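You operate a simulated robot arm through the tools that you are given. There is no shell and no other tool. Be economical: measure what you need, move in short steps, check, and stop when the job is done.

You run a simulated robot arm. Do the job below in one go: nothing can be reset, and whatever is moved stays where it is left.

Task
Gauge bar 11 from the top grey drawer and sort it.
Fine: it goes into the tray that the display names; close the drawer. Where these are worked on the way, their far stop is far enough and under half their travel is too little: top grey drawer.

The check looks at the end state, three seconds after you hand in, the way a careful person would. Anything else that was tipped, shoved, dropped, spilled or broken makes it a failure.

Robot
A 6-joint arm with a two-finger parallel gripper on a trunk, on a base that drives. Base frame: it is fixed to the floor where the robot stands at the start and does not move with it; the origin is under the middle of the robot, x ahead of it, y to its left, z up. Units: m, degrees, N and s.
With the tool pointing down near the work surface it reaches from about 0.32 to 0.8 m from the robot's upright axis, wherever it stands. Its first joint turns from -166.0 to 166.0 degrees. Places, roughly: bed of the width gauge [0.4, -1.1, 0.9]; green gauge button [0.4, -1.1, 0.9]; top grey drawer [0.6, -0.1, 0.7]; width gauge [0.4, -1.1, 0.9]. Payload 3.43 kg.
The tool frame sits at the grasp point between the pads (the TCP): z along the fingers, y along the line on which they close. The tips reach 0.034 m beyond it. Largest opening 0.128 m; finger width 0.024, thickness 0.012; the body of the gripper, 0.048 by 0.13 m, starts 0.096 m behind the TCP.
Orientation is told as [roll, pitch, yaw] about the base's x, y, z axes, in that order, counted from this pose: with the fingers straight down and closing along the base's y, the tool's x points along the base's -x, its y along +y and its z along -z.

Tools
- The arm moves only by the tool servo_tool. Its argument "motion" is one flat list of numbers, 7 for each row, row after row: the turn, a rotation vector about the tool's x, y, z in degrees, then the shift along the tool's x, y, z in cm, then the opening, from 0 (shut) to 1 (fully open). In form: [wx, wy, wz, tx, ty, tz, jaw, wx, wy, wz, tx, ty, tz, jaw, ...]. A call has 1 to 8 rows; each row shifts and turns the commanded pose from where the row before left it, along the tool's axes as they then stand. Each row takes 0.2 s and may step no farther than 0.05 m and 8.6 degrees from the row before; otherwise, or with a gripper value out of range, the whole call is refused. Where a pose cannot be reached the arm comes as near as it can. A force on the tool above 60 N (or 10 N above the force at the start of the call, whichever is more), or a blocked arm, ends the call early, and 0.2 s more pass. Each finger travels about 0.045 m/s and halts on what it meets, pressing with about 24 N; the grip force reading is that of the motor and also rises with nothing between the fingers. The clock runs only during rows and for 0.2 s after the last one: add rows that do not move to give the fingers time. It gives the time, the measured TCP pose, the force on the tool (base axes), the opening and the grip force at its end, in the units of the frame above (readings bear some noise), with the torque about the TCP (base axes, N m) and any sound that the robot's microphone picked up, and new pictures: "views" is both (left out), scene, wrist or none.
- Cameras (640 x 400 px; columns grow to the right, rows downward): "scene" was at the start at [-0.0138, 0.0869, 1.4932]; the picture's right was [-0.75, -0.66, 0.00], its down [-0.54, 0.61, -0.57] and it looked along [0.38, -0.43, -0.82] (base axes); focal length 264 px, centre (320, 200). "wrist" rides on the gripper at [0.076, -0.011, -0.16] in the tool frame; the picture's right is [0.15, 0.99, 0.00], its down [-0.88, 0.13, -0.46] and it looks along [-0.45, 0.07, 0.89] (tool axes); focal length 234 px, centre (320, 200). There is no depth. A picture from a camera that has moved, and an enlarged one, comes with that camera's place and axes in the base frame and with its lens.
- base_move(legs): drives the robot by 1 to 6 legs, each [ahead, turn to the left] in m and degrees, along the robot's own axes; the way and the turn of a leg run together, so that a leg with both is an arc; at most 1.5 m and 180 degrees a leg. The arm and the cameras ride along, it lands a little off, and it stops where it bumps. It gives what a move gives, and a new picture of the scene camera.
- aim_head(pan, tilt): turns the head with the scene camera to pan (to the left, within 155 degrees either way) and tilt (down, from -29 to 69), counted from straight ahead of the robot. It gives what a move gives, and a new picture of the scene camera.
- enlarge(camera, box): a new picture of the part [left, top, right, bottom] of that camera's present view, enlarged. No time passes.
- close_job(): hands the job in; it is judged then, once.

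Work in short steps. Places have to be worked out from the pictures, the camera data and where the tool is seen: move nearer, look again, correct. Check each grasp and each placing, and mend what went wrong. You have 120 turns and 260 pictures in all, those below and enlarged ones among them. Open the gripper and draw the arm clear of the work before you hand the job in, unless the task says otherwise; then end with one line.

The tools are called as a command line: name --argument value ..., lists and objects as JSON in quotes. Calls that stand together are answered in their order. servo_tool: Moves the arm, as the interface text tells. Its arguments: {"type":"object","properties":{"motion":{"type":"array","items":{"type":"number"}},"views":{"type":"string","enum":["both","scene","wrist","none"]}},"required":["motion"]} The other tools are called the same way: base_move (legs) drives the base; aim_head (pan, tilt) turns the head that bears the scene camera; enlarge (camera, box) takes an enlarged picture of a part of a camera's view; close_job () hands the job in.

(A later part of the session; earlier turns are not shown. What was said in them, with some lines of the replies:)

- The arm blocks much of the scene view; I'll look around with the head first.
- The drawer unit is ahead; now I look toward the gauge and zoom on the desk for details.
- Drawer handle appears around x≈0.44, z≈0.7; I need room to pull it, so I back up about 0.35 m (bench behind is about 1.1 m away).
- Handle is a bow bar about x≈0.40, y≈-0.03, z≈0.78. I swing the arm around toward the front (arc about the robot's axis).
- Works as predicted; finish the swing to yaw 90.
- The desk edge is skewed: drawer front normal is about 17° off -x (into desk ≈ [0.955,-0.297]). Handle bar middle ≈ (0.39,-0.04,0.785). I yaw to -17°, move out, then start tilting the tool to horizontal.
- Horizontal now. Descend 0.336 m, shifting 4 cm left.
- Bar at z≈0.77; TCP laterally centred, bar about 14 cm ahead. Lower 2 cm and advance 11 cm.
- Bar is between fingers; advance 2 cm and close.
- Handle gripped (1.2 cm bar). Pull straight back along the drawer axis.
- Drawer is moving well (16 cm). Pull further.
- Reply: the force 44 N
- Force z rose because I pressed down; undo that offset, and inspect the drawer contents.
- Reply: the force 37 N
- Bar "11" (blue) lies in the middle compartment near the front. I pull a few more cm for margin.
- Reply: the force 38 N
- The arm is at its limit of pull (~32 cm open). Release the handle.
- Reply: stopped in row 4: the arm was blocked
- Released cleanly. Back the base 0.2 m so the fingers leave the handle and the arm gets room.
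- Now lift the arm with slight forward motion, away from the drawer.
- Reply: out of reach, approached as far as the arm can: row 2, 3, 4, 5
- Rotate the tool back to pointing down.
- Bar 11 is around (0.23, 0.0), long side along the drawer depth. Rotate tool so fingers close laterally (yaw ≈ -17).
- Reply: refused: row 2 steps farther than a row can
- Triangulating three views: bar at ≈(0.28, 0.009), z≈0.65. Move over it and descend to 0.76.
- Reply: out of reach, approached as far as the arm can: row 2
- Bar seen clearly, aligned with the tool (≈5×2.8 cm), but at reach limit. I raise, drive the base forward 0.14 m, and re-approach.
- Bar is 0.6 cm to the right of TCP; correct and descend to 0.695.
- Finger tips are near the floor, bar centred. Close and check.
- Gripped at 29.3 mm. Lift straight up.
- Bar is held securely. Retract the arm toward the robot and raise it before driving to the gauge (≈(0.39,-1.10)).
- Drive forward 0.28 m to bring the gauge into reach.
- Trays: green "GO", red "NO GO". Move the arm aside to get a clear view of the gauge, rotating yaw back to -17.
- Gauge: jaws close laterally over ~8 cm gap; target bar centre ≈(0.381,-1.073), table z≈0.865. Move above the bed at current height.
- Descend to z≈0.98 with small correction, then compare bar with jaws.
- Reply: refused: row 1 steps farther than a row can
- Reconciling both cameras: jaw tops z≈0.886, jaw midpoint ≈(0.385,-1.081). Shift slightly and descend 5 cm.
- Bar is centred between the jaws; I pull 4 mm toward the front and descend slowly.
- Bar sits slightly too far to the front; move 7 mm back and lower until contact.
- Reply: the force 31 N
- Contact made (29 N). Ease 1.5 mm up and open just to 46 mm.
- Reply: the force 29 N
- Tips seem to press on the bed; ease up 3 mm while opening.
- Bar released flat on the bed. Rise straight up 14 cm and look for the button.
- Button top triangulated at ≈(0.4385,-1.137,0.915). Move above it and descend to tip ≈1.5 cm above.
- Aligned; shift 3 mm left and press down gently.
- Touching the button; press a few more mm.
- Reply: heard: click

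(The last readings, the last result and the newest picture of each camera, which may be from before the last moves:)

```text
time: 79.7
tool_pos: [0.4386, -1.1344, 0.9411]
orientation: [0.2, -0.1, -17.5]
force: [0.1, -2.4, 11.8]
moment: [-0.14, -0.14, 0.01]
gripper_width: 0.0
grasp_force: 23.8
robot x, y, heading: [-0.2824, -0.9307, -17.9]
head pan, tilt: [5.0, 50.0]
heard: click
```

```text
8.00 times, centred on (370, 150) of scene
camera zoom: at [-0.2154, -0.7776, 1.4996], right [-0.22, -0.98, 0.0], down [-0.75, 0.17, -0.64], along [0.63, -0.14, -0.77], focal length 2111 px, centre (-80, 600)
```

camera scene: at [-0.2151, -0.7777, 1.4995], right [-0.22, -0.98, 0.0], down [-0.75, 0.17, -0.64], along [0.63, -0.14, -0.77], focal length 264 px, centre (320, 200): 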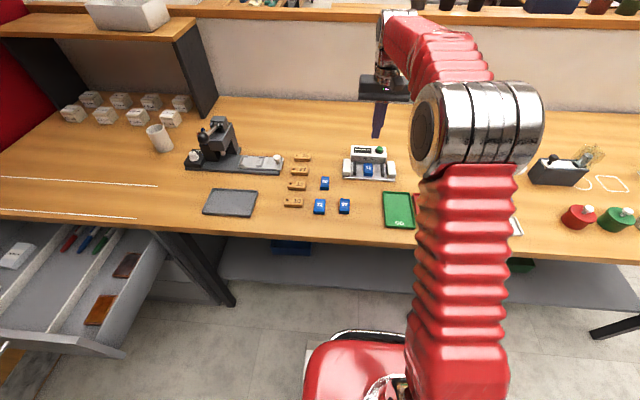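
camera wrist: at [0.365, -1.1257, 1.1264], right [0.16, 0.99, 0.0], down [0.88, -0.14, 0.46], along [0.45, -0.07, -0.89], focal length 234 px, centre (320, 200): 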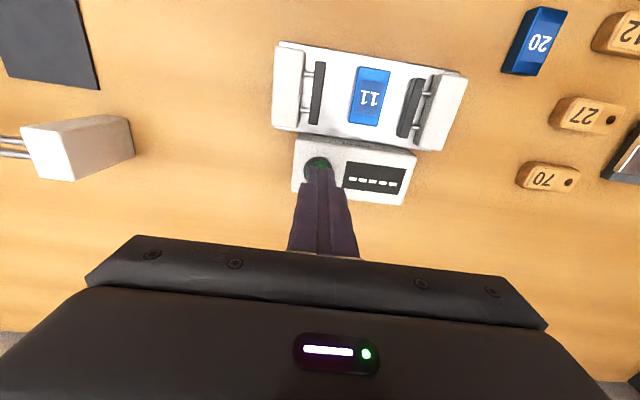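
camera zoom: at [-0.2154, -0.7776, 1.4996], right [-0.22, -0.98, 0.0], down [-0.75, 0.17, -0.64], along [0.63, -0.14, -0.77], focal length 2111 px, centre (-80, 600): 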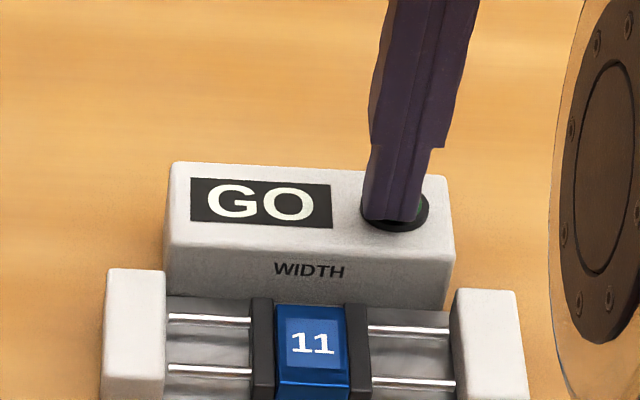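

Click heard; display shows "GO". Rise and see whether the jaws reopen.

servo_tool --motion '[0, 0, 0, 0, 0, -3, 0, 0, 0, 0, 0, 0, -4, 0, 0, 0, 0, 0, 0, -4, 0.3, 0, 0, 0, 3.45, 1.7, 0, 0.36, 0, 0, 0, 3.45, 1.7, 0, 0.36, 0, 0, 0, 0, 0, 0, 0.36]' --views "wrist"

enlarge --camera "scene" --box '[330, 135, 410, 185]'

```text
time: 81.1
tool_pos: [0.381, -1.0791, 1.0499]
orientation: [0.1, 0.1, -17.5]
force: [0.1, -0.8, 0.5]
moment: [-0.01, -0.01, 0.0]
gripper_width: 0.0461
grasp_force: 0.1
robot x, y, heading: [-0.2818, -0.929, -17.6]
head pan, tilt: [5.0, 50.0]
camera wrist: at [0.3055, -1.0678, 1.2097], right [0.16, 0.99, 0.0], down [0.88, -0.14, 0.46], along [0.45, -0.07, -0.89], focal length 234 px, centre (320, 200)
```

wrist: 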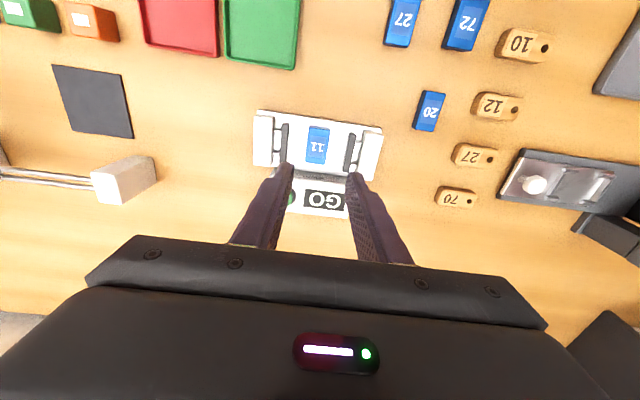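

```text
8.00 times, centred on (370, 160) of scene
camera zoom: at [-0.2151, -0.7777, 1.4995], right [-0.22, -0.98, 0.0], down [-0.75, 0.17, -0.64], along [0.63, -0.14, -0.77], focal length 2111 px, centre (-80, 520)
```

zoom: 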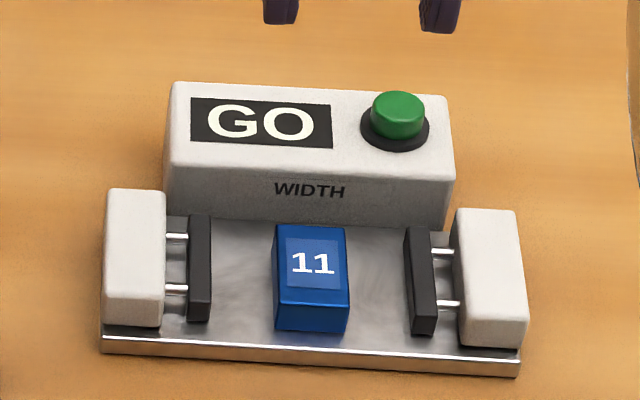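

Jaws reopened; result GO. Re-grasp the bar: small lateral correction, descend to 0.906, close.

servo_tool --motion '[0, 0, 0, -0.3, -0.42, 4.5, 0.36, 0, 0, 0, 0, 0, 4.5, 0.36, 0, 0, 0, 0, 0, 3, 0.36, 0, 0, 0, 0, 0, 2.3, 0.36]' --views "none"

enlarge --camera "scene" --box '[330, 135, 410, 185]'

```text
time: 82.1
tool_pos: [0.3833, -1.0865, 0.9062]
orientation: [0.0, 0.1, -17.5]
force: [0.3, -0.8, 0.6]
moment: [0.0, -0.01, -0.01]
gripper_width: 0.046
grasp_force: 0.1
robot x, y, heading: [-0.2833, -0.9288, -17.6]
head pan, tilt: [5.0, 50.0]
```

```text
8.00 times, centred on (370, 160) of scene
camera zoom: at [-0.2152, -0.7776, 1.4995], right [-0.22, -0.98, 0.0], down [-0.75, 0.17, -0.64], along [0.63, -0.14, -0.77], focal length 2111 px, centre (-80, 520)
```

zoom: 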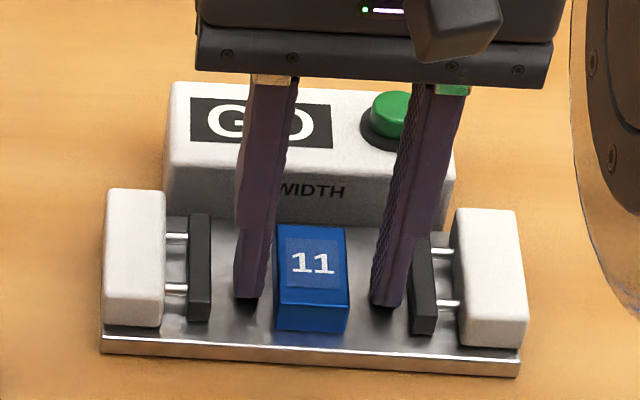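

servo_tool --motion '[0, 0, 0, 0, 0.25, 0, 0.36, 0, 0, 0, 0, 0, 0, 0, 0, 0, 0, 0, 0, 0, 0, 0, 0, 0, 0, 0, 0, 0, 0, 0, 0, 0, 0, -2, 0, 0, 0, 0, 0, 0, -4, 0, 0, 0, 0, 0, 0, -4, 0, 0, 0, 0, 0, 0, -4, 0]' --views "both"

enlarge --camera "wrist" --box '[100, 0, 420, 200]'

```text
time: 83.9
tool_pos: [0.382, -1.0833, 1.0477]
orientation: [0.0, 0.2, -17.5]
force: [-0.4, 0.4, -1.4]
moment: [0.0, 0.02, 0.01]
gripper_width: 0.0293
grasp_force: 23.8
robot x, y, heading: [-0.2838, -0.9328, -17.7]
head pan, tilt: [5.0, 50.0]
camera scene: at [-0.215, -0.7777, 1.4995], right [-0.22, -0.98, 0.0], down [-0.75, 0.17, -0.64], along [0.63, -0.14, -0.77], focal length 264 px, centre (320, 200)
camera wrist: at [0.3075, -1.0717, 1.2067], right [0.16, 0.99, 0.0], down [0.88, -0.14, 0.45], along [0.45, -0.07, -0.89], focal length 234 px, centre (320, 200)
```

scene: 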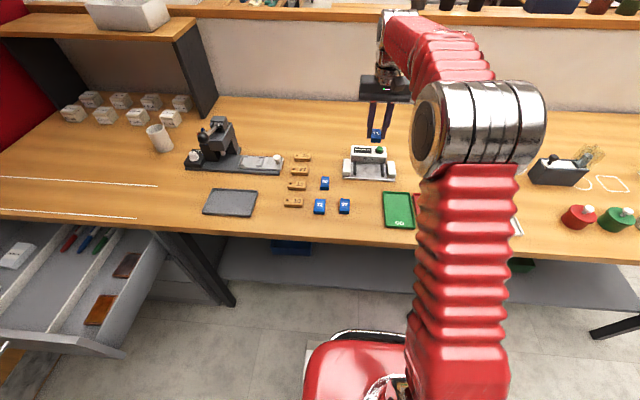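
wrist: 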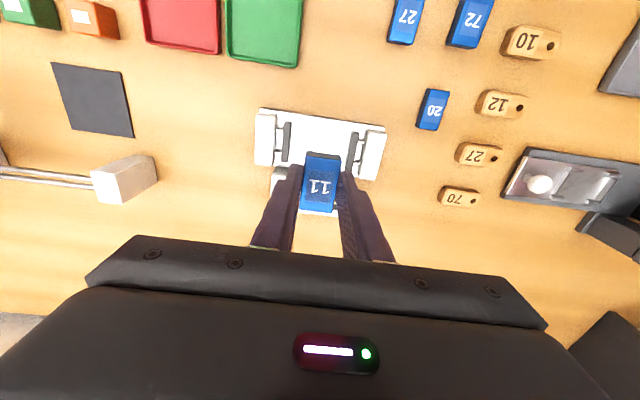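

```text
2.00 times, centred on (260, 100) of wrist
camera zoom: at [0.3075, -1.0717, 1.2067], right [0.16, 0.99, 0.0], down [0.88, -0.14, 0.45], along [0.45, -0.07, -0.89], focal length 468 px, centre (440, 400)
```

zoom: 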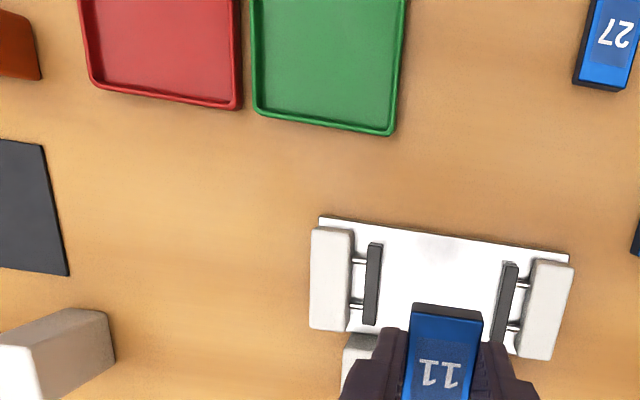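

Bar held. GO tray centre ≈(0.207,-1.116). Move above it and descend to 0.96.

servo_tool --motion '[0, 0, 0, 3.93, -2.1, 0, 0, 0, 0, 0, 3.93, -2.1, 0, 0, 0, 0, 0, 3.93, -2.1, 0, 0, 0, 0, 0, 3.93, -2.1, 0, 0, 0, 0, 0, 0, 0, 4.5, 0, 0, 0, 0, 0, 0, 4.5, 0]' --views "both"

```text
time: 85.3
tool_pos: [0.2089, -1.1178, 0.9573]
orientation: [0.1, 0.0, -17.5]
force: [-0.4, 0.1, -0.4]
moment: [0.03, -0.02, 0.01]
gripper_width: 0.0294
grasp_force: 24.8
robot x, y, heading: [-0.2859, -0.9299, -17.6]
head pan, tilt: [5.0, 50.0]
camera scene: at [-0.2155, -0.7775, 1.4996], right [-0.22, -0.98, 0.0], down [-0.75, 0.17, -0.64], along [0.63, -0.14, -0.77], focal length 264 px, centre (320, 200)
camera wrist: at [0.1333, -1.1052, 1.1164], right [0.16, 0.99, 0.0], down [0.88, -0.14, 0.46], along [0.45, -0.07, -0.89], focal length 234 px, centre (320, 200)
```

scene: 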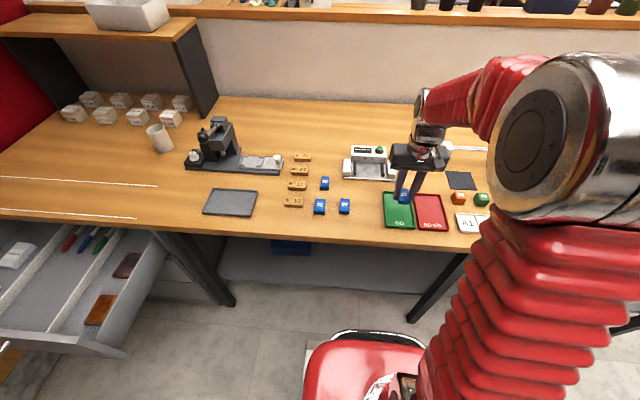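
wrist: 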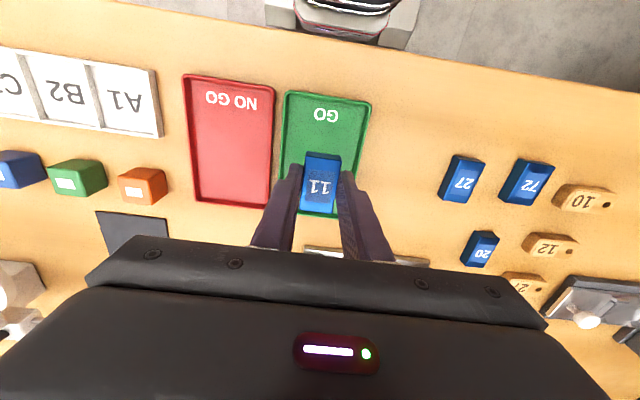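

servo_tool --motion '[0, 0, 0, 0.9, 0.3, 2, 0, 0, 0, 0, 0, 0, 2, 0, 0, 0, 0, 0, 0, 0.8, 0, 0, 0, 0, 0, 0, 0.3, 0]' --views "wrist"

enlarge --camera "scene" --box '[360, 170, 456, 230]'

```text
time: 86.3
tool_pos: [0.2027, -1.1106, 0.9067]
orientation: [0.1, 0.0, -17.6]
force: [1.0, 0.3, -1.2]
moment: [-0.01, -0.01, 0.01]
gripper_width: 0.0292
grasp_force: 24.0
robot x, y, heading: [-0.2799, -0.9274, -17.7]
head pan, tilt: [5.0, 50.0]
camera wrist: at [0.1262, -1.0991, 1.0651], right [0.16, 0.99, 0.0], down [0.88, -0.14, 0.46], along [0.45, -0.07, -0.89], focal length 234 px, centre (320, 200)
```

wrist: 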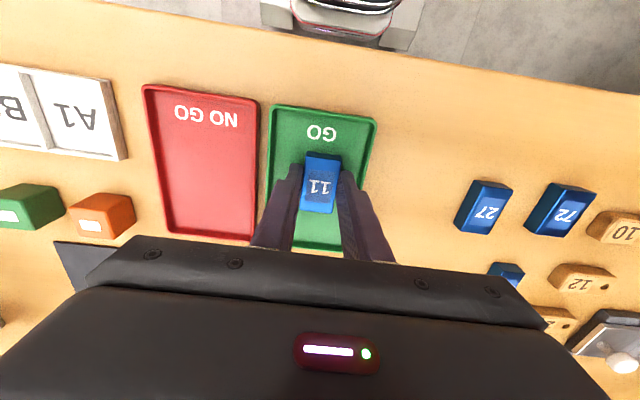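

```text
6.67 times, centred on (408, 200) of scene
camera zoom: at [-0.2153, -0.7776, 1.4995], right [-0.22, -0.98, 0.0], down [-0.75, 0.17, -0.64], along [0.63, -0.14, -0.77], focal length 1759 px, centre (-267, 200)
```

zoom: 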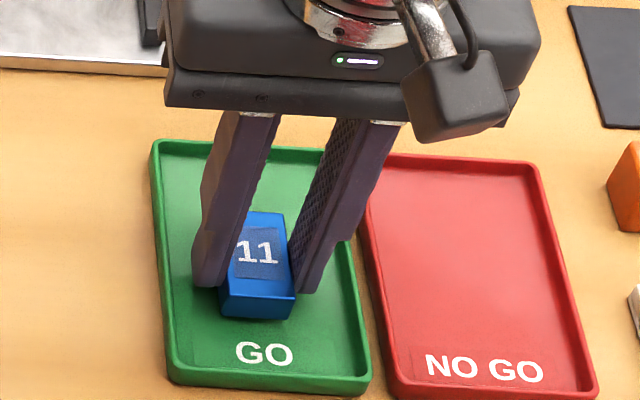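

Well inside the GO tray; lower in small steps until contact.

servo_tool --motion '[0, 0, 0, -0.5, 0, 0.3, 0, 0, 0, 0, 0, 0, 0.3, 0, 0, 0, 0, 0, 0, 0, 0]' --views "none"

servo_tool --motion '[0, 0, 0, 0, 0, 0.2, 0, 0, 0, 0, 0, 0, 0.2, 0, 0, 0, 0, 0, 0, 0, 0]' --views "none"

```text
time: 87.1
tool_pos: [0.207, -1.113, 0.9002]
orientation: [0.1, 0.0, -17.5]
force: [-3.9, 0.3, 13.4]
moment: [-0.01, 0.2, 0.0]
gripper_width: 0.0292
grasp_force: 24.0
robot x, y, heading: [-0.284, -0.9304, -17.9]
head pan, tilt: [5.0, 50.0]
```

```text
time: 87.9
tool_pos: [0.2065, -1.1135, 0.8983]
orientation: [0.1, -0.3, -17.5]
force: [-4.8, 0.7, 61.9]
moment: [-0.25, 1.2, -0.04]
gripper_width: 0.0291
grasp_force: 24.3
robot x, y, heading: [-0.2833, -0.9272, -17.6]
head pan, tilt: [5.0, 50.0]
```

Contact reached; relieve the pressure by rising 3.5 mm, then open to release.

servo_tool --motion '[0, 0, 0, 0, 0, -0.35, 0, 0, 0, 0, 0, 0, 0, 0.3, 0, 0, 0, 0, 0, -0.1, 0.42, 0, 0, 0, 0, 0, 0, 0.42, 0, 0, 0, 0, 0, 0, 0.42]' --views "none"

enlarge --camera "scene" --box '[360, 170, 456, 230]'

```text
time: 89.1
tool_pos: [0.2052, -1.1128, 0.8988]
orientation: [0.1, 0.2, -17.5]
force: [-6.4, -4.9, -4.4]
moment: [-0.24, 0.24, 0.19]
gripper_width: 0.0504
grasp_force: 0.0
robot x, y, heading: [-0.2864, -0.9323, -17.7]
head pan, tilt: [5.0, 50.0]
```

```text
6.67 times, centred on (408, 200) of scene
camera zoom: at [-0.2155, -0.7777, 1.4996], right [-0.22, -0.98, 0.0], down [-0.75, 0.17, -0.64], along [0.63, -0.14, -0.77], focal length 1759 px, centre (-267, 200)
```

zoom: 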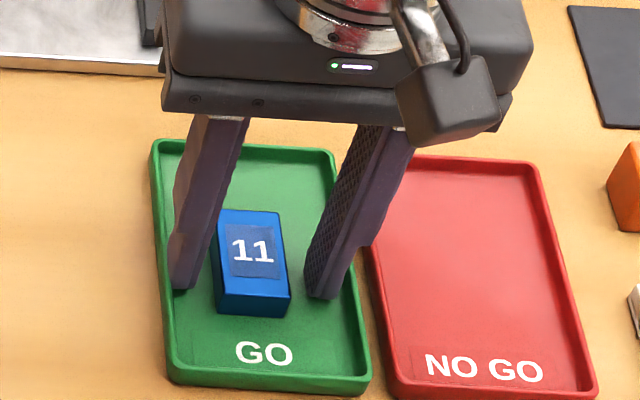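

Released flat. The left finger is near the rim; narrow slightly then lift.

servo_tool --motion '[0, 0, 0, 0, 0, 0, 0.35, 0, 0, 0, 0, 0, -0.5, 0.35, 0, 0, 0, 0, 0, -3, 0.35, 0, 0, 0, 0, 0, -4, 0.35, 0, 0, 0, 0, 0, -5, 0.35, 0, 0, 0, 0, 0, -5, 0.35, 0, 0, 0, 0, 0, -5, 0.5]' --views "none"

enlarge --camera "scene" --box '[360, 170, 456, 230]'

```text
time: 90.7
tool_pos: [0.2055, -1.1122, 1.1252]
orientation: [0.1, 0.1, -17.5]
force: [-0.6, 0.1, 0.9]
moment: [0.0, 0.04, 0.0]
gripper_width: 0.0641
grasp_force: 0.1
robot x, y, heading: [-0.2866, -0.9309, -17.5]
head pan, tilt: [5.0, 50.0]
```

```text
6.67 times, centred on (408, 200) of scene
camera zoom: at [-0.2153, -0.7776, 1.4995], right [-0.22, -0.98, 0.0], down [-0.75, 0.17, -0.64], along [0.63, -0.14, -0.77], focal length 1759 px, centre (-267, 200)
```

zoom: 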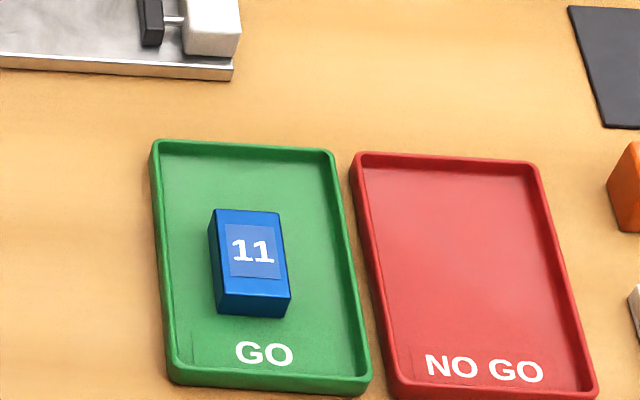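

Bar 11 rests in the GO tray. Now drive back to the drawer (reverse route) with the arm raised.

base_move --legs '[[-0.28, 0], [0, -73], [-0.8, 0], [0, 90]]'

aim_head --pan -10 --tilt 42

```text
time: 108.4
tool_pos: [-0.0177, -0.0671, 1.125]
orientation: [0.1, -0.1, 0.3]
force: [-1.0, -0.9, -0.1]
moment: [-0.01, -0.02, 0.0]
gripper_width: 0.0641
grasp_force: 0.0
robot x, y, heading: [-0.5345, -0.0893, -0.2]
head pan, tilt: [5.0, 50.0]
camera scene: at [-0.5197, 0.0762, 1.4995], right [0.09, -1.0, 0.0], down [-0.76, -0.07, -0.64], along [0.64, 0.06, -0.77], focal length 264 px, centre (320, 200)
```

scene: 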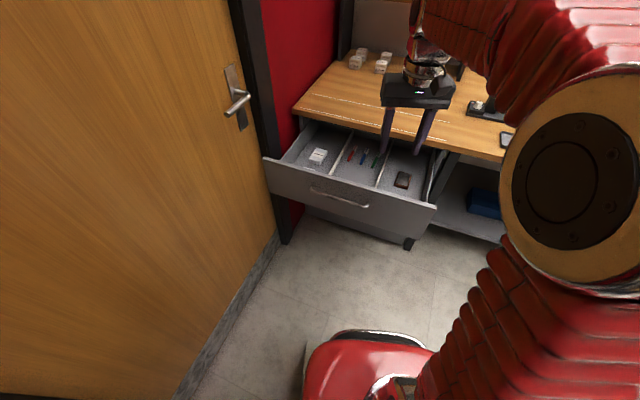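

```text
time: 109.2
tool_pos: [-0.0175, -0.0676, 1.1255]
orientation: [0.1, 0.0, 0.3]
force: [0.1, -0.7, 0.3]
moment: [0.03, -0.01, 0.01]
gripper_width: 0.0638
grasp_force: 0.0
robot x, y, heading: [-0.5388, -0.09, 0.0]
head pan, tilt: [-10.0, 42.0]
camera scene: at [-0.5141, 0.055, 1.5107], right [-0.17, -0.98, 0.0], down [-0.66, 0.12, -0.74], along [0.73, -0.13, -0.67], focal length 264 px, centre (320, 200)
```

scene: 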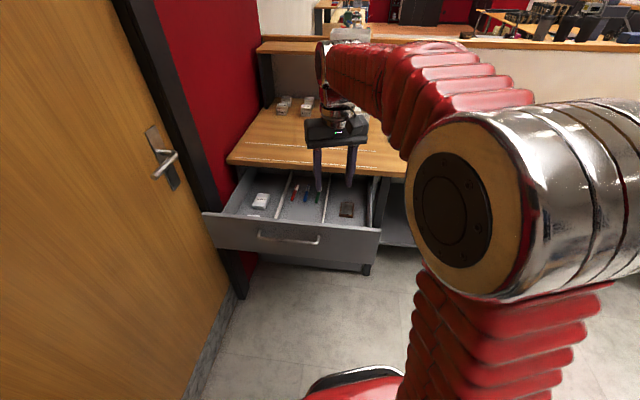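

Rotate tool to yaw 73 then horizontal, as before, to push the drawer front with open fingers straddling the handle.

servo_tool --motion '[0, 0, -8.5, -4, 0, 0, 0.5, 0, 0, -8.5, 0, 0, 0, 0.5, 0, 0, -8.5, 0, 0, 0, 0.5, 0, 0, -8.5, 0, 0, 0, 0.5, 0, 0, -8.5, 0, 0, 0, 0.5, 0, 0, -8.5, 0, 0, 0, 0.5, 0, 0, -8.5, 0, 0, 0, 0.5, 0, 0, -8.5, 0, 0, 0, 0.5]' --views "none"

servo_tool --motion '[0, 0, -4.7, 0, 0, 0, 0.5, 8.2, 0, 0, 0, 0, 0, 0.5, 8.2, 0, 0, 0, 0, 0, 0.5, 8.2, 0, 0, 0, 0, 0, 0.5, 8.2, 0, 0, 0, 0, 0, 0.5, 8.2, 0, 0, 0, 0, 0, 0.5, 8.2, 0, 0, 0, 0, 0, 0.5, 8.2, 0, 0, 0, 0, 0, 0.5]' --views "none"

servo_tool --motion '[8.2, 0, 0, 0, 0, 0, 0.5, 8.2, 0, 0, 0, 0, 0, 0.5, 8.2, 0, 0, 0, 0, 0, 0.5, 8.0, 0, 0, 0, 0, 0, 0.5]' --views "both"

```text
time: 111.0
tool_pos: [0.0216, -0.068, 1.1263]
orientation: [0.0, -0.1, 68.4]
force: [-0.2, -1.2, 0.6]
moment: [-0.02, -0.01, -0.02]
gripper_width: 0.064
grasp_force: 0.1
robot x, y, heading: [-0.54, -0.0897, 0.1]
head pan, tilt: [-10.0, 42.0]
```

```text
time: 112.8
tool_pos: [0.0212, -0.0654, 1.1253]
orientation: [-57.3, -0.2, 73.1]
force: [-0.2, 0.1, 0.4]
moment: [0.0, 0.03, -0.02]
gripper_width: 0.064
grasp_force: 0.1
robot x, y, heading: [-0.5392, -0.0866, -0.2]
head pan, tilt: [-10.0, 42.0]
```

```text
time: 113.8
tool_pos: [0.0213, -0.0674, 1.1256]
orientation: [-90.1, -0.1, 73.1]
force: [-0.3, -0.5, 0.0]
moment: [-0.04, 0.04, 0.02]
gripper_width: 0.0639
grasp_force: 0.0
robot x, y, heading: [-0.5374, -0.0881, -0.1]
head pan, tilt: [-10.0, 42.0]
camera scene: at [-0.5144, 0.055, 1.5108], right [-0.17, -0.98, 0.0], down [-0.66, 0.12, -0.74], along [0.73, -0.13, -0.67], focal length 264 px, centre (320, 200)
camera wrist: at [-0.1529, -0.0928, 1.137], right [-0.04, -0.14, -0.99], down [-0.18, 0.98, -0.13], along [0.98, 0.17, -0.06], focal length 234 px, centre (320, 200)
```

scene: 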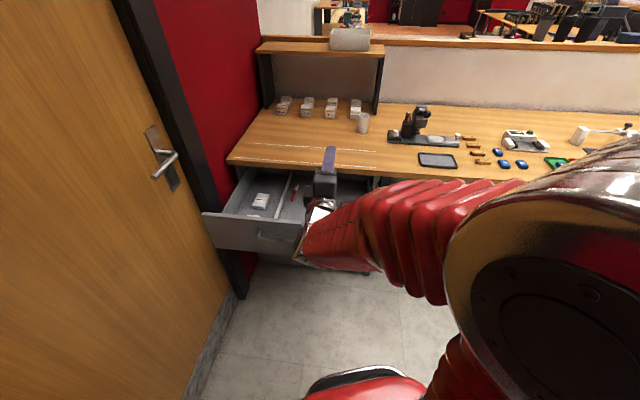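
wrist: 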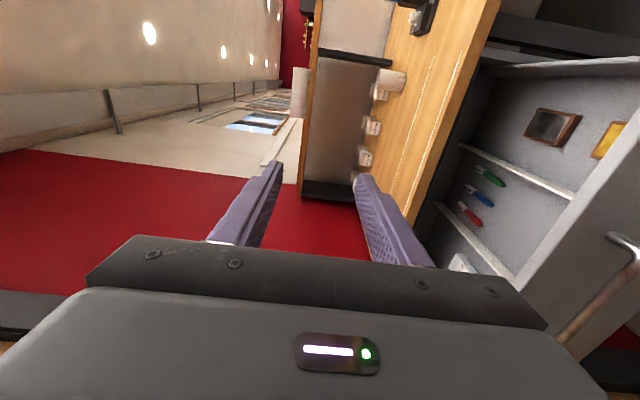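

Move back and 14 cm left at this height, then descend in front of the drawer face.

servo_tool --motion '[0, 0, 0, -3.6, 0, -1.8, 0.5, 0, 0, 0, -3.6, 0, -1.8, 0.5, 0, 0, 0, -3.6, 0, -1.8, 0.5, 0, 0, 0, -3.4, 0, -1.6, 0.5, 0, 0, 0, 0, 4.9, 0, 0.5, 0, 0, 0, 0, 4.9, 0, 0.5, 0, 0, 0, 0, 4.9, 0, 0.5]' --views "both"

```text
time: 115.4
tool_pos: [-0.0039, 0.0908, 0.9789]
orientation: [-90.0, -0.2, 73.0]
force: [0.1, -0.2, 0.4]
moment: [0.01, 0.01, -0.03]
gripper_width: 0.0639
grasp_force: 0.1
robot x, y, heading: [-0.5399, -0.0899, -0.0]
head pan, tilt: [-10.0, 42.0]
camera scene: at [-0.5144, 0.0551, 1.5108], right [-0.17, -0.98, 0.0], down [-0.66, 0.12, -0.74], along [0.73, -0.13, -0.67], focal length 264 px, centre (320, 200)
camera wrist: at [-0.1784, 0.0646, 0.9901], right [-0.04, -0.14, -0.99], down [-0.18, 0.98, -0.13], along [0.98, 0.17, -0.07], focal length 234 px, centre (320, 200)
```

scene: 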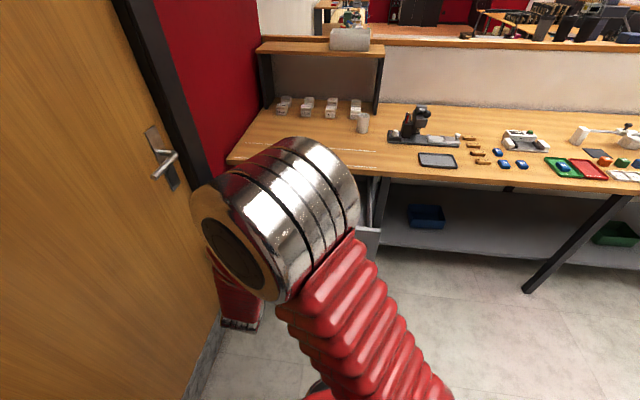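
wrist: 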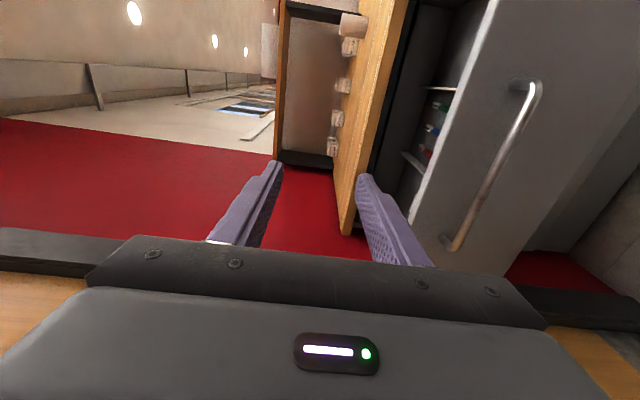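

servo_tool --motion '[0, 0, 0, 0, 4.9, 0, 0.5, 0, 0, 0, 0, 4.9, 0, 0.5, 0, 0, 0, 0, 4.9, 0, 0.5, 0, 0, 0, 0, 4.9, 0, 0.5, 0, 0, 0, 0, 1.2, 0, 0.5]' --views "both"

```text
time: 116.6
tool_pos: [-0.0044, 0.0919, 0.7716]
orientation: [-89.9, -0.1, 73.0]
force: [0.0, 0.2, 0.3]
moment: [0.04, 0.03, 0.0]
gripper_width: 0.064
grasp_force: 0.1
robot x, y, heading: [-0.541, -0.0859, -0.1]
head pan, tilt: [-10.0, 42.0]
camera scene: at [-0.5141, 0.0551, 1.5108], right [-0.17, -0.98, 0.0], down [-0.66, 0.12, -0.74], along [0.73, -0.13, -0.67], focal length 264 px, centre (320, 200)
camera wrist: at [-0.1785, 0.0656, 0.7822], right [-0.04, -0.14, -0.99], down [-0.18, 0.98, -0.13], along [0.98, 0.17, -0.07], focal length 234 px, centre (320, 200)
```

scene: 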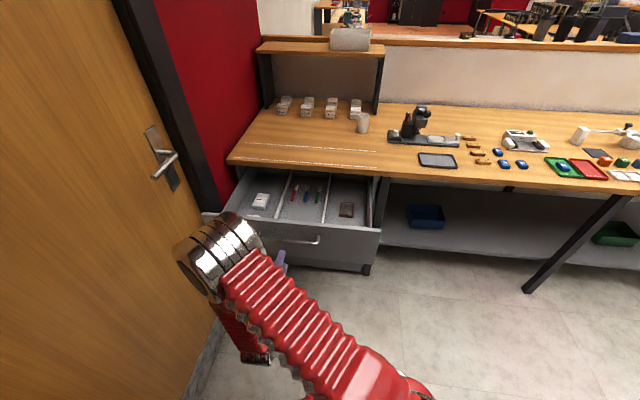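
wrist: 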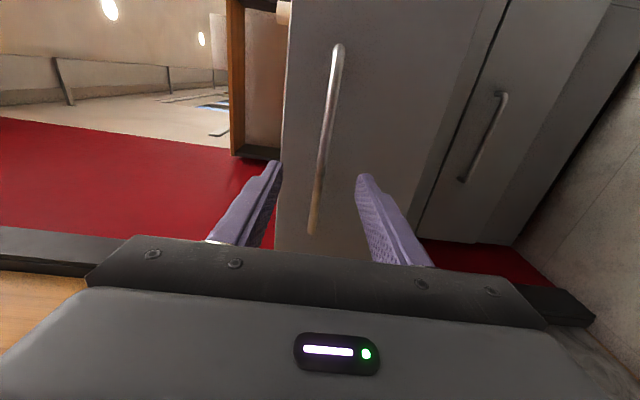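

Handle straddled, but panel top is near upper finger, so I'll re-grip the handle and push. Advance 8.5 cm.

servo_tool --motion '[0, 0, 0, 0, 0.2, 3, 0.4, 0, 0, 0, 0, 0, 3, 0.4, 0, 0, 0, 0, 0, 2.5, 0.4]' --views "wrist"

```text
time: 117.4
tool_pos: [0.0771, 0.0651, 0.7706]
orientation: [-89.9, -0.1, 72.9]
force: [0.1, -0.3, -0.1]
moment: [0.0, -0.02, -0.03]
gripper_width: 0.0512
grasp_force: 0.0
robot x, y, heading: [-0.5408, -0.0928, -0.3]
head pan, tilt: [-10.0, 42.0]
camera wrist: at [-0.0965, 0.0408, 0.7811], right [-0.04, -0.14, -0.99], down [-0.18, 0.98, -0.13], along [0.98, 0.17, -0.07], focal length 234 px, centre (320, 200)
```

wrist: 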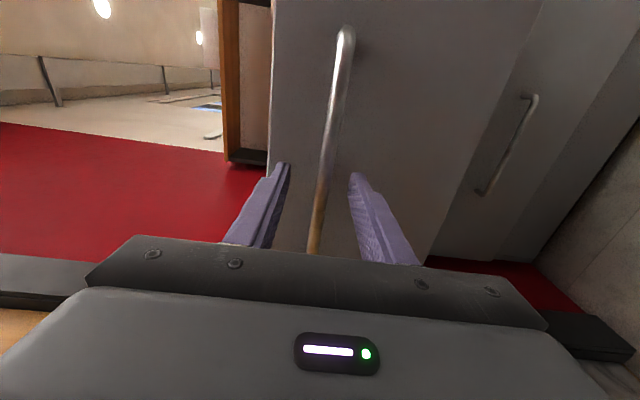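

Same geometry as the earlier grasp; close on the handle.

servo_tool --motion '[0, 0, 0, 0, 0.25, 0, 0.4, 0, 0, 0, 0, 0, 0, 0.1, 0, 0, 0, 0, 0, 0, 0, 0, 0, 0, 0, 0, 0, 0, 0, 0, 0, 0, 0, 0, 0]' --views "wrist"

```text
time: 118.6
tool_pos: [0.0771, 0.0655, 0.7673]
orientation: [-89.8, 0.0, 73.1]
force: [0.9, -0.9, 0.2]
moment: [-0.14, 0.05, -0.06]
gripper_width: 0.0116
grasp_force: 42.9
robot x, y, heading: [-0.5381, -0.0929, -0.2]
head pan, tilt: [-10.0, 42.0]
camera wrist: at [-0.0974, 0.0404, 0.7781], right [-0.04, -0.14, -0.99], down [-0.18, 0.98, -0.13], along [0.98, 0.17, -0.07], focal length 234 px, centre (320, 200)
```

wrist: 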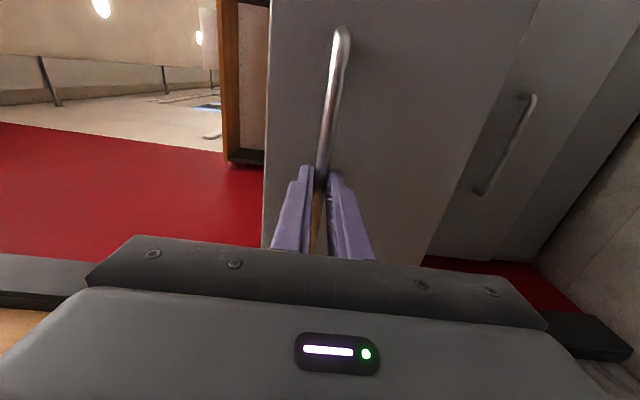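

Gripped (11.6 mm). Push the drawer in ~29 cm along its axis.

servo_tool --motion '[0, 0, 0, 0, 0, 3, 0, 0, 0, 0, 0, 0, 4, 0, 0, 0, 0, 0, 0, 4, 0, 0, 0, 0, 0, 0, 4, 0, 0, 0, 0, 0, 0, 4, 0, 0, 0, 0, 0, 0, 4, 0, 0, 0, 0, 0, 0, 4, 0]' --views "both"

```text
time: 120.2
tool_pos: [0.3388, -0.0159, 0.7664]
orientation: [-90.2, -0.2, 72.6]
force: [-6.2, -21.0, 17.3]
moment: [-0.42, -0.39, -0.21]
gripper_width: 0.0116
grasp_force: 45.0
robot x, y, heading: [-0.5383, -0.0886, -0.2]
head pan, tilt: [-10.0, 42.0]
camera scene: at [-0.5149, 0.0546, 1.5108], right [-0.18, -0.98, 0.0], down [-0.66, 0.12, -0.74], along [0.73, -0.13, -0.67], focal length 264 px, centre (320, 200)
camera wrist: at [0.1635, -0.0408, 0.7772], right [-0.04, -0.14, -0.99], down [-0.17, 0.98, -0.13], along [0.98, 0.17, -0.06], focal length 234 px, centre (320, 200)
```

scene: 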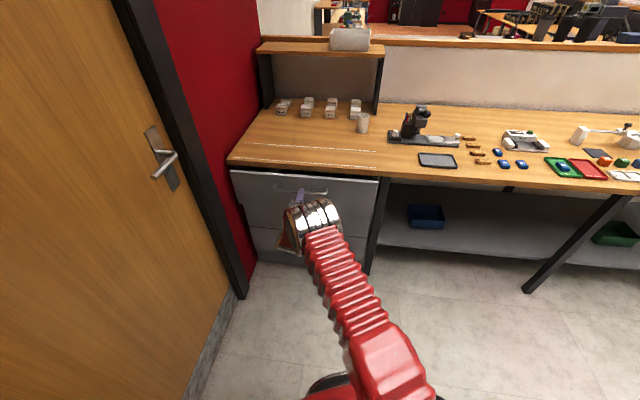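
wrist: 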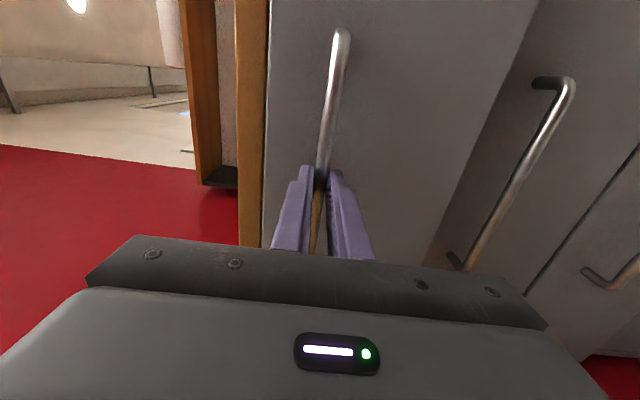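

Nearly closed (~4 cm left). Ease the side force and finish slowly.

servo_tool --motion '[0, 0, 0, 0.3, -0.1, 1, 0, 0, 0, 0, 0.1, 0, 1, 0, 0, 0, 0, 0, 0, 1, 0, 0, 0, 0, 0, 0, 0.6, 0, 0, 0, 0, 0, 0, 0.4, 0]' --views "both"

```text
time: 121.4
tool_pos: [0.3741, -0.0271, 0.768]
orientation: [-89.9, -0.1, 73.2]
force: [4.0, 5.4, 6.6]
moment: [-0.14, -0.14, 1.54]
gripper_width: 0.0118
grasp_force: 45.0
robot x, y, heading: [-0.5425, -0.0912, -0.2]
head pan, tilt: [-10.0, 42.0]
camera scene: at [-0.5139, 0.0551, 1.5108], right [-0.17, -0.98, 0.0], down [-0.66, 0.12, -0.74], along [0.73, -0.13, -0.67], focal length 264 px, centre (320, 200)
camera wrist: at [0.1997, -0.0536, 0.7782], right [-0.04, -0.14, -0.99], down [-0.18, 0.97, -0.13], along [0.98, 0.17, -0.07], focal length 234 px, centre (320, 200)
```

scene: 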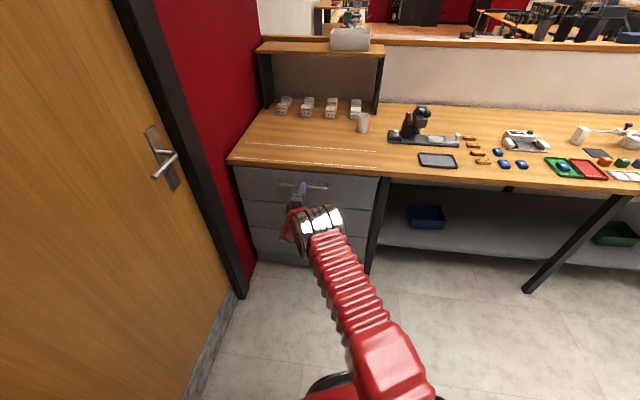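
wrist: 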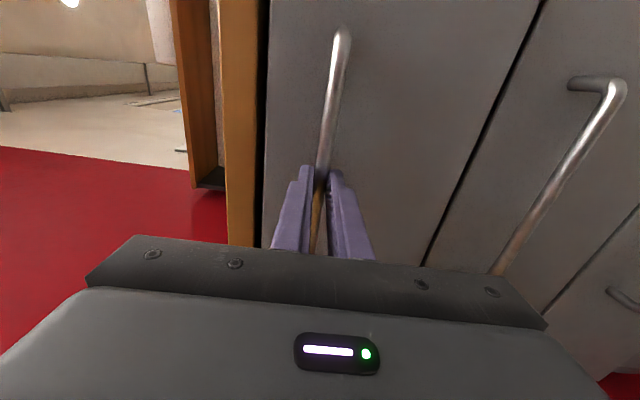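

Nearly flush; push until the stop is felt.

servo_tool --motion '[0, 0, 0, 0, 0, 0.3, 0, 0, 0, 0, 0, 0, 0.3, 0, 0, 0, 0, 0, 0, 0.3, 0]' --views "wrist"

```text
time: 122.2
tool_pos: [0.3806, -0.0304, 0.7669]
orientation: [-90.0, -0.1, 73.1]
force: [-28.4, 16.6, 10.4]
moment: [-0.19, -0.22, 0.12]
gripper_width: 0.0117
grasp_force: 45.4
robot x, y, heading: [-0.5421, -0.0882, -0.0]
head pan, tilt: [-10.0, 42.0]
camera wrist: at [0.2062, -0.0559, 0.7782], right [-0.04, -0.14, -0.99], down [-0.18, 0.98, -0.13], along [0.98, 0.17, -0.07], focal length 234 px, centre (320, 200)
```

wrist: 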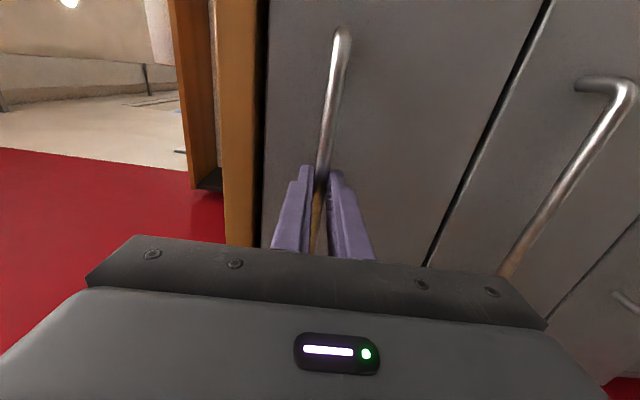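

Resistance of 33 N along the axis: drawer is home. Release and withdraw.

servo_tool --motion '[0, 0, 0, 0, 0, 0, 0.15, 0, 0, 0, 0, 0, 0, 0.4, 0, 0, 0, 0, 0, 0, 0.4, 0, 0, 0, 0, 0, -3, 0.4, 0, 0, 0, 0, 0, -4, 0.4, 0, 0, 0, 0, 0, -4, 0.4, 0, 0, 0, 0, 0, -4, 0.4]' --views "both"

enlarge --camera "scene" --box '[220, 130, 400, 242]'

```text
time: 123.8
tool_pos: [0.2384, 0.0101, 0.7676]
orientation: [-89.8, -0.2, 73.0]
force: [-0.9, 0.2, -0.2]
moment: [0.01, 0.01, 0.01]
gripper_width: 0.0514
grasp_force: 0.1
robot x, y, heading: [-0.5404, -0.0865, -0.2]
head pan, tilt: [-10.0, 42.0]
camera scene: at [-0.5137, 0.055, 1.5108], right [-0.17, -0.98, 0.0], down [-0.66, 0.12, -0.74], along [0.73, -0.13, -0.67], focal length 264 px, centre (320, 200)
camera wrist: at [0.063, -0.014, 0.7795], right [-0.04, -0.14, -0.99], down [-0.18, 0.98, -0.13], along [0.98, 0.17, -0.07], focal length 234 px, centre (320, 200)
```

scene: 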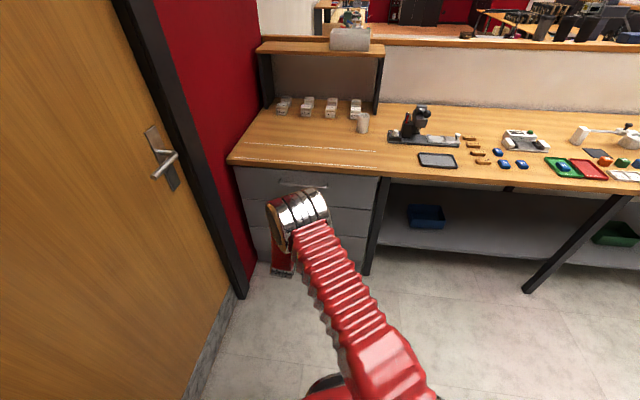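
wrist: 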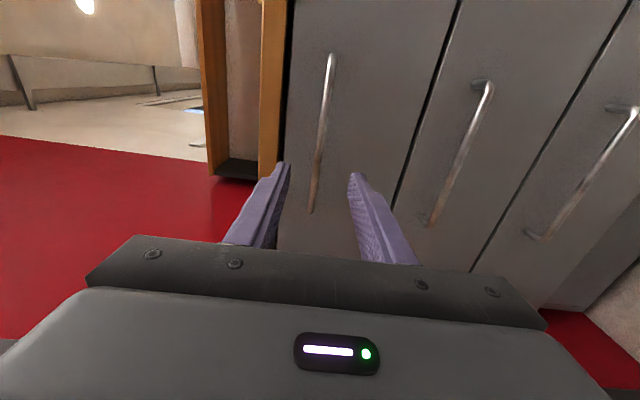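

```text
3.56 times, centred on (310, 186) of scene
camera zoom: at [-0.5137, 0.055, 1.5108], right [-0.17, -0.98, 0.0], down [-0.66, 0.12, -0.74], along [0.73, -0.13, -0.67], focal length 938 px, centre (356, 250)
```

zoom: 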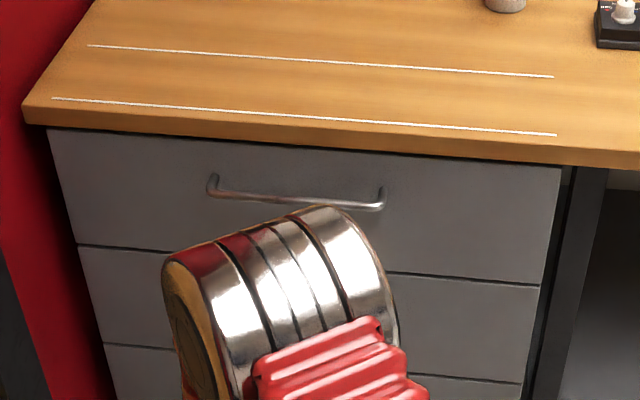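

Drawer is flush. Draw the arm back further with the gripper open and check the tray.

servo_tool --motion '[0, 0, 0, 0, 0, -4, 0.8, 0, 0, 0, 0, 0, -4, 1, 0, 0, 0, 0, 0, -4, 1, 0, 0, 0, 0, 0, 0, 1]' --views "none"

enlarge --camera "scene" --box '[380, 90, 640, 252]'

enlarge --camera "scene" --box '[200, 80, 400, 280]'

```text
time: 124.8
tool_pos: [0.1234, 0.0464, 0.7673]
orientation: [-89.9, -0.1, 73.0]
force: [-0.4, -0.4, -0.3]
moment: [0.02, 0.03, 0.0]
gripper_width: 0.1279
grasp_force: 0.1
robot x, y, heading: [-0.5414, -0.0906, -0.2]
head pan, tilt: [-10.0, 42.0]
```

```text
2.46 times, centred on (510, 171) of scene
camera zoom: at [-0.5139, 0.055, 1.5108], right [-0.18, -0.98, 0.0], down [-0.66, 0.12, -0.74], along [0.73, -0.13, -0.67], focal length 650 px, centre (-148, 271)
```

zoom: 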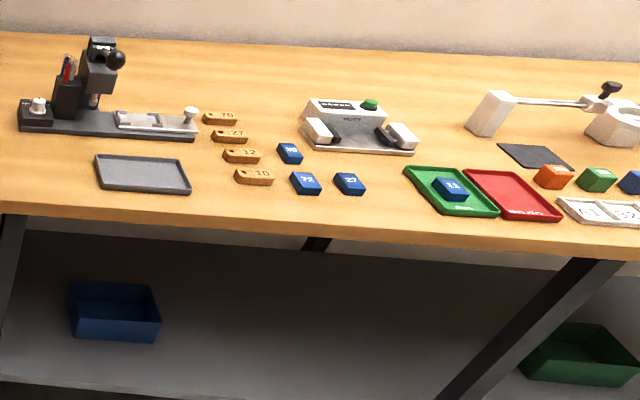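

```text
2.00 times, centred on (300, 180) of scene
camera zoom: at [-0.5139, 0.055, 1.5108], right [-0.18, -0.98, 0.0], down [-0.66, 0.12, -0.74], along [0.73, -0.13, -0.67], focal length 528 px, centre (360, 240)
```

zoom: 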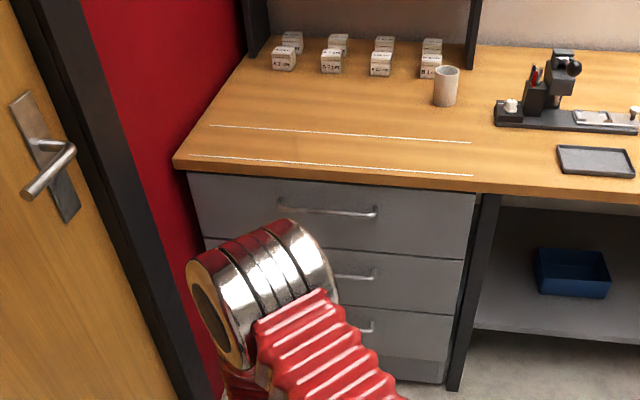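

Bar 11 is in the GO tray, the drawer is closed, the arm is clear, and nothing else has been disturbed. I'm handing the job in.

close_job

```text
The job is handed in.
```

Bar 11 was gauged, the display read GO, and the bar is in the green GO tray with the top grey drawer closed.
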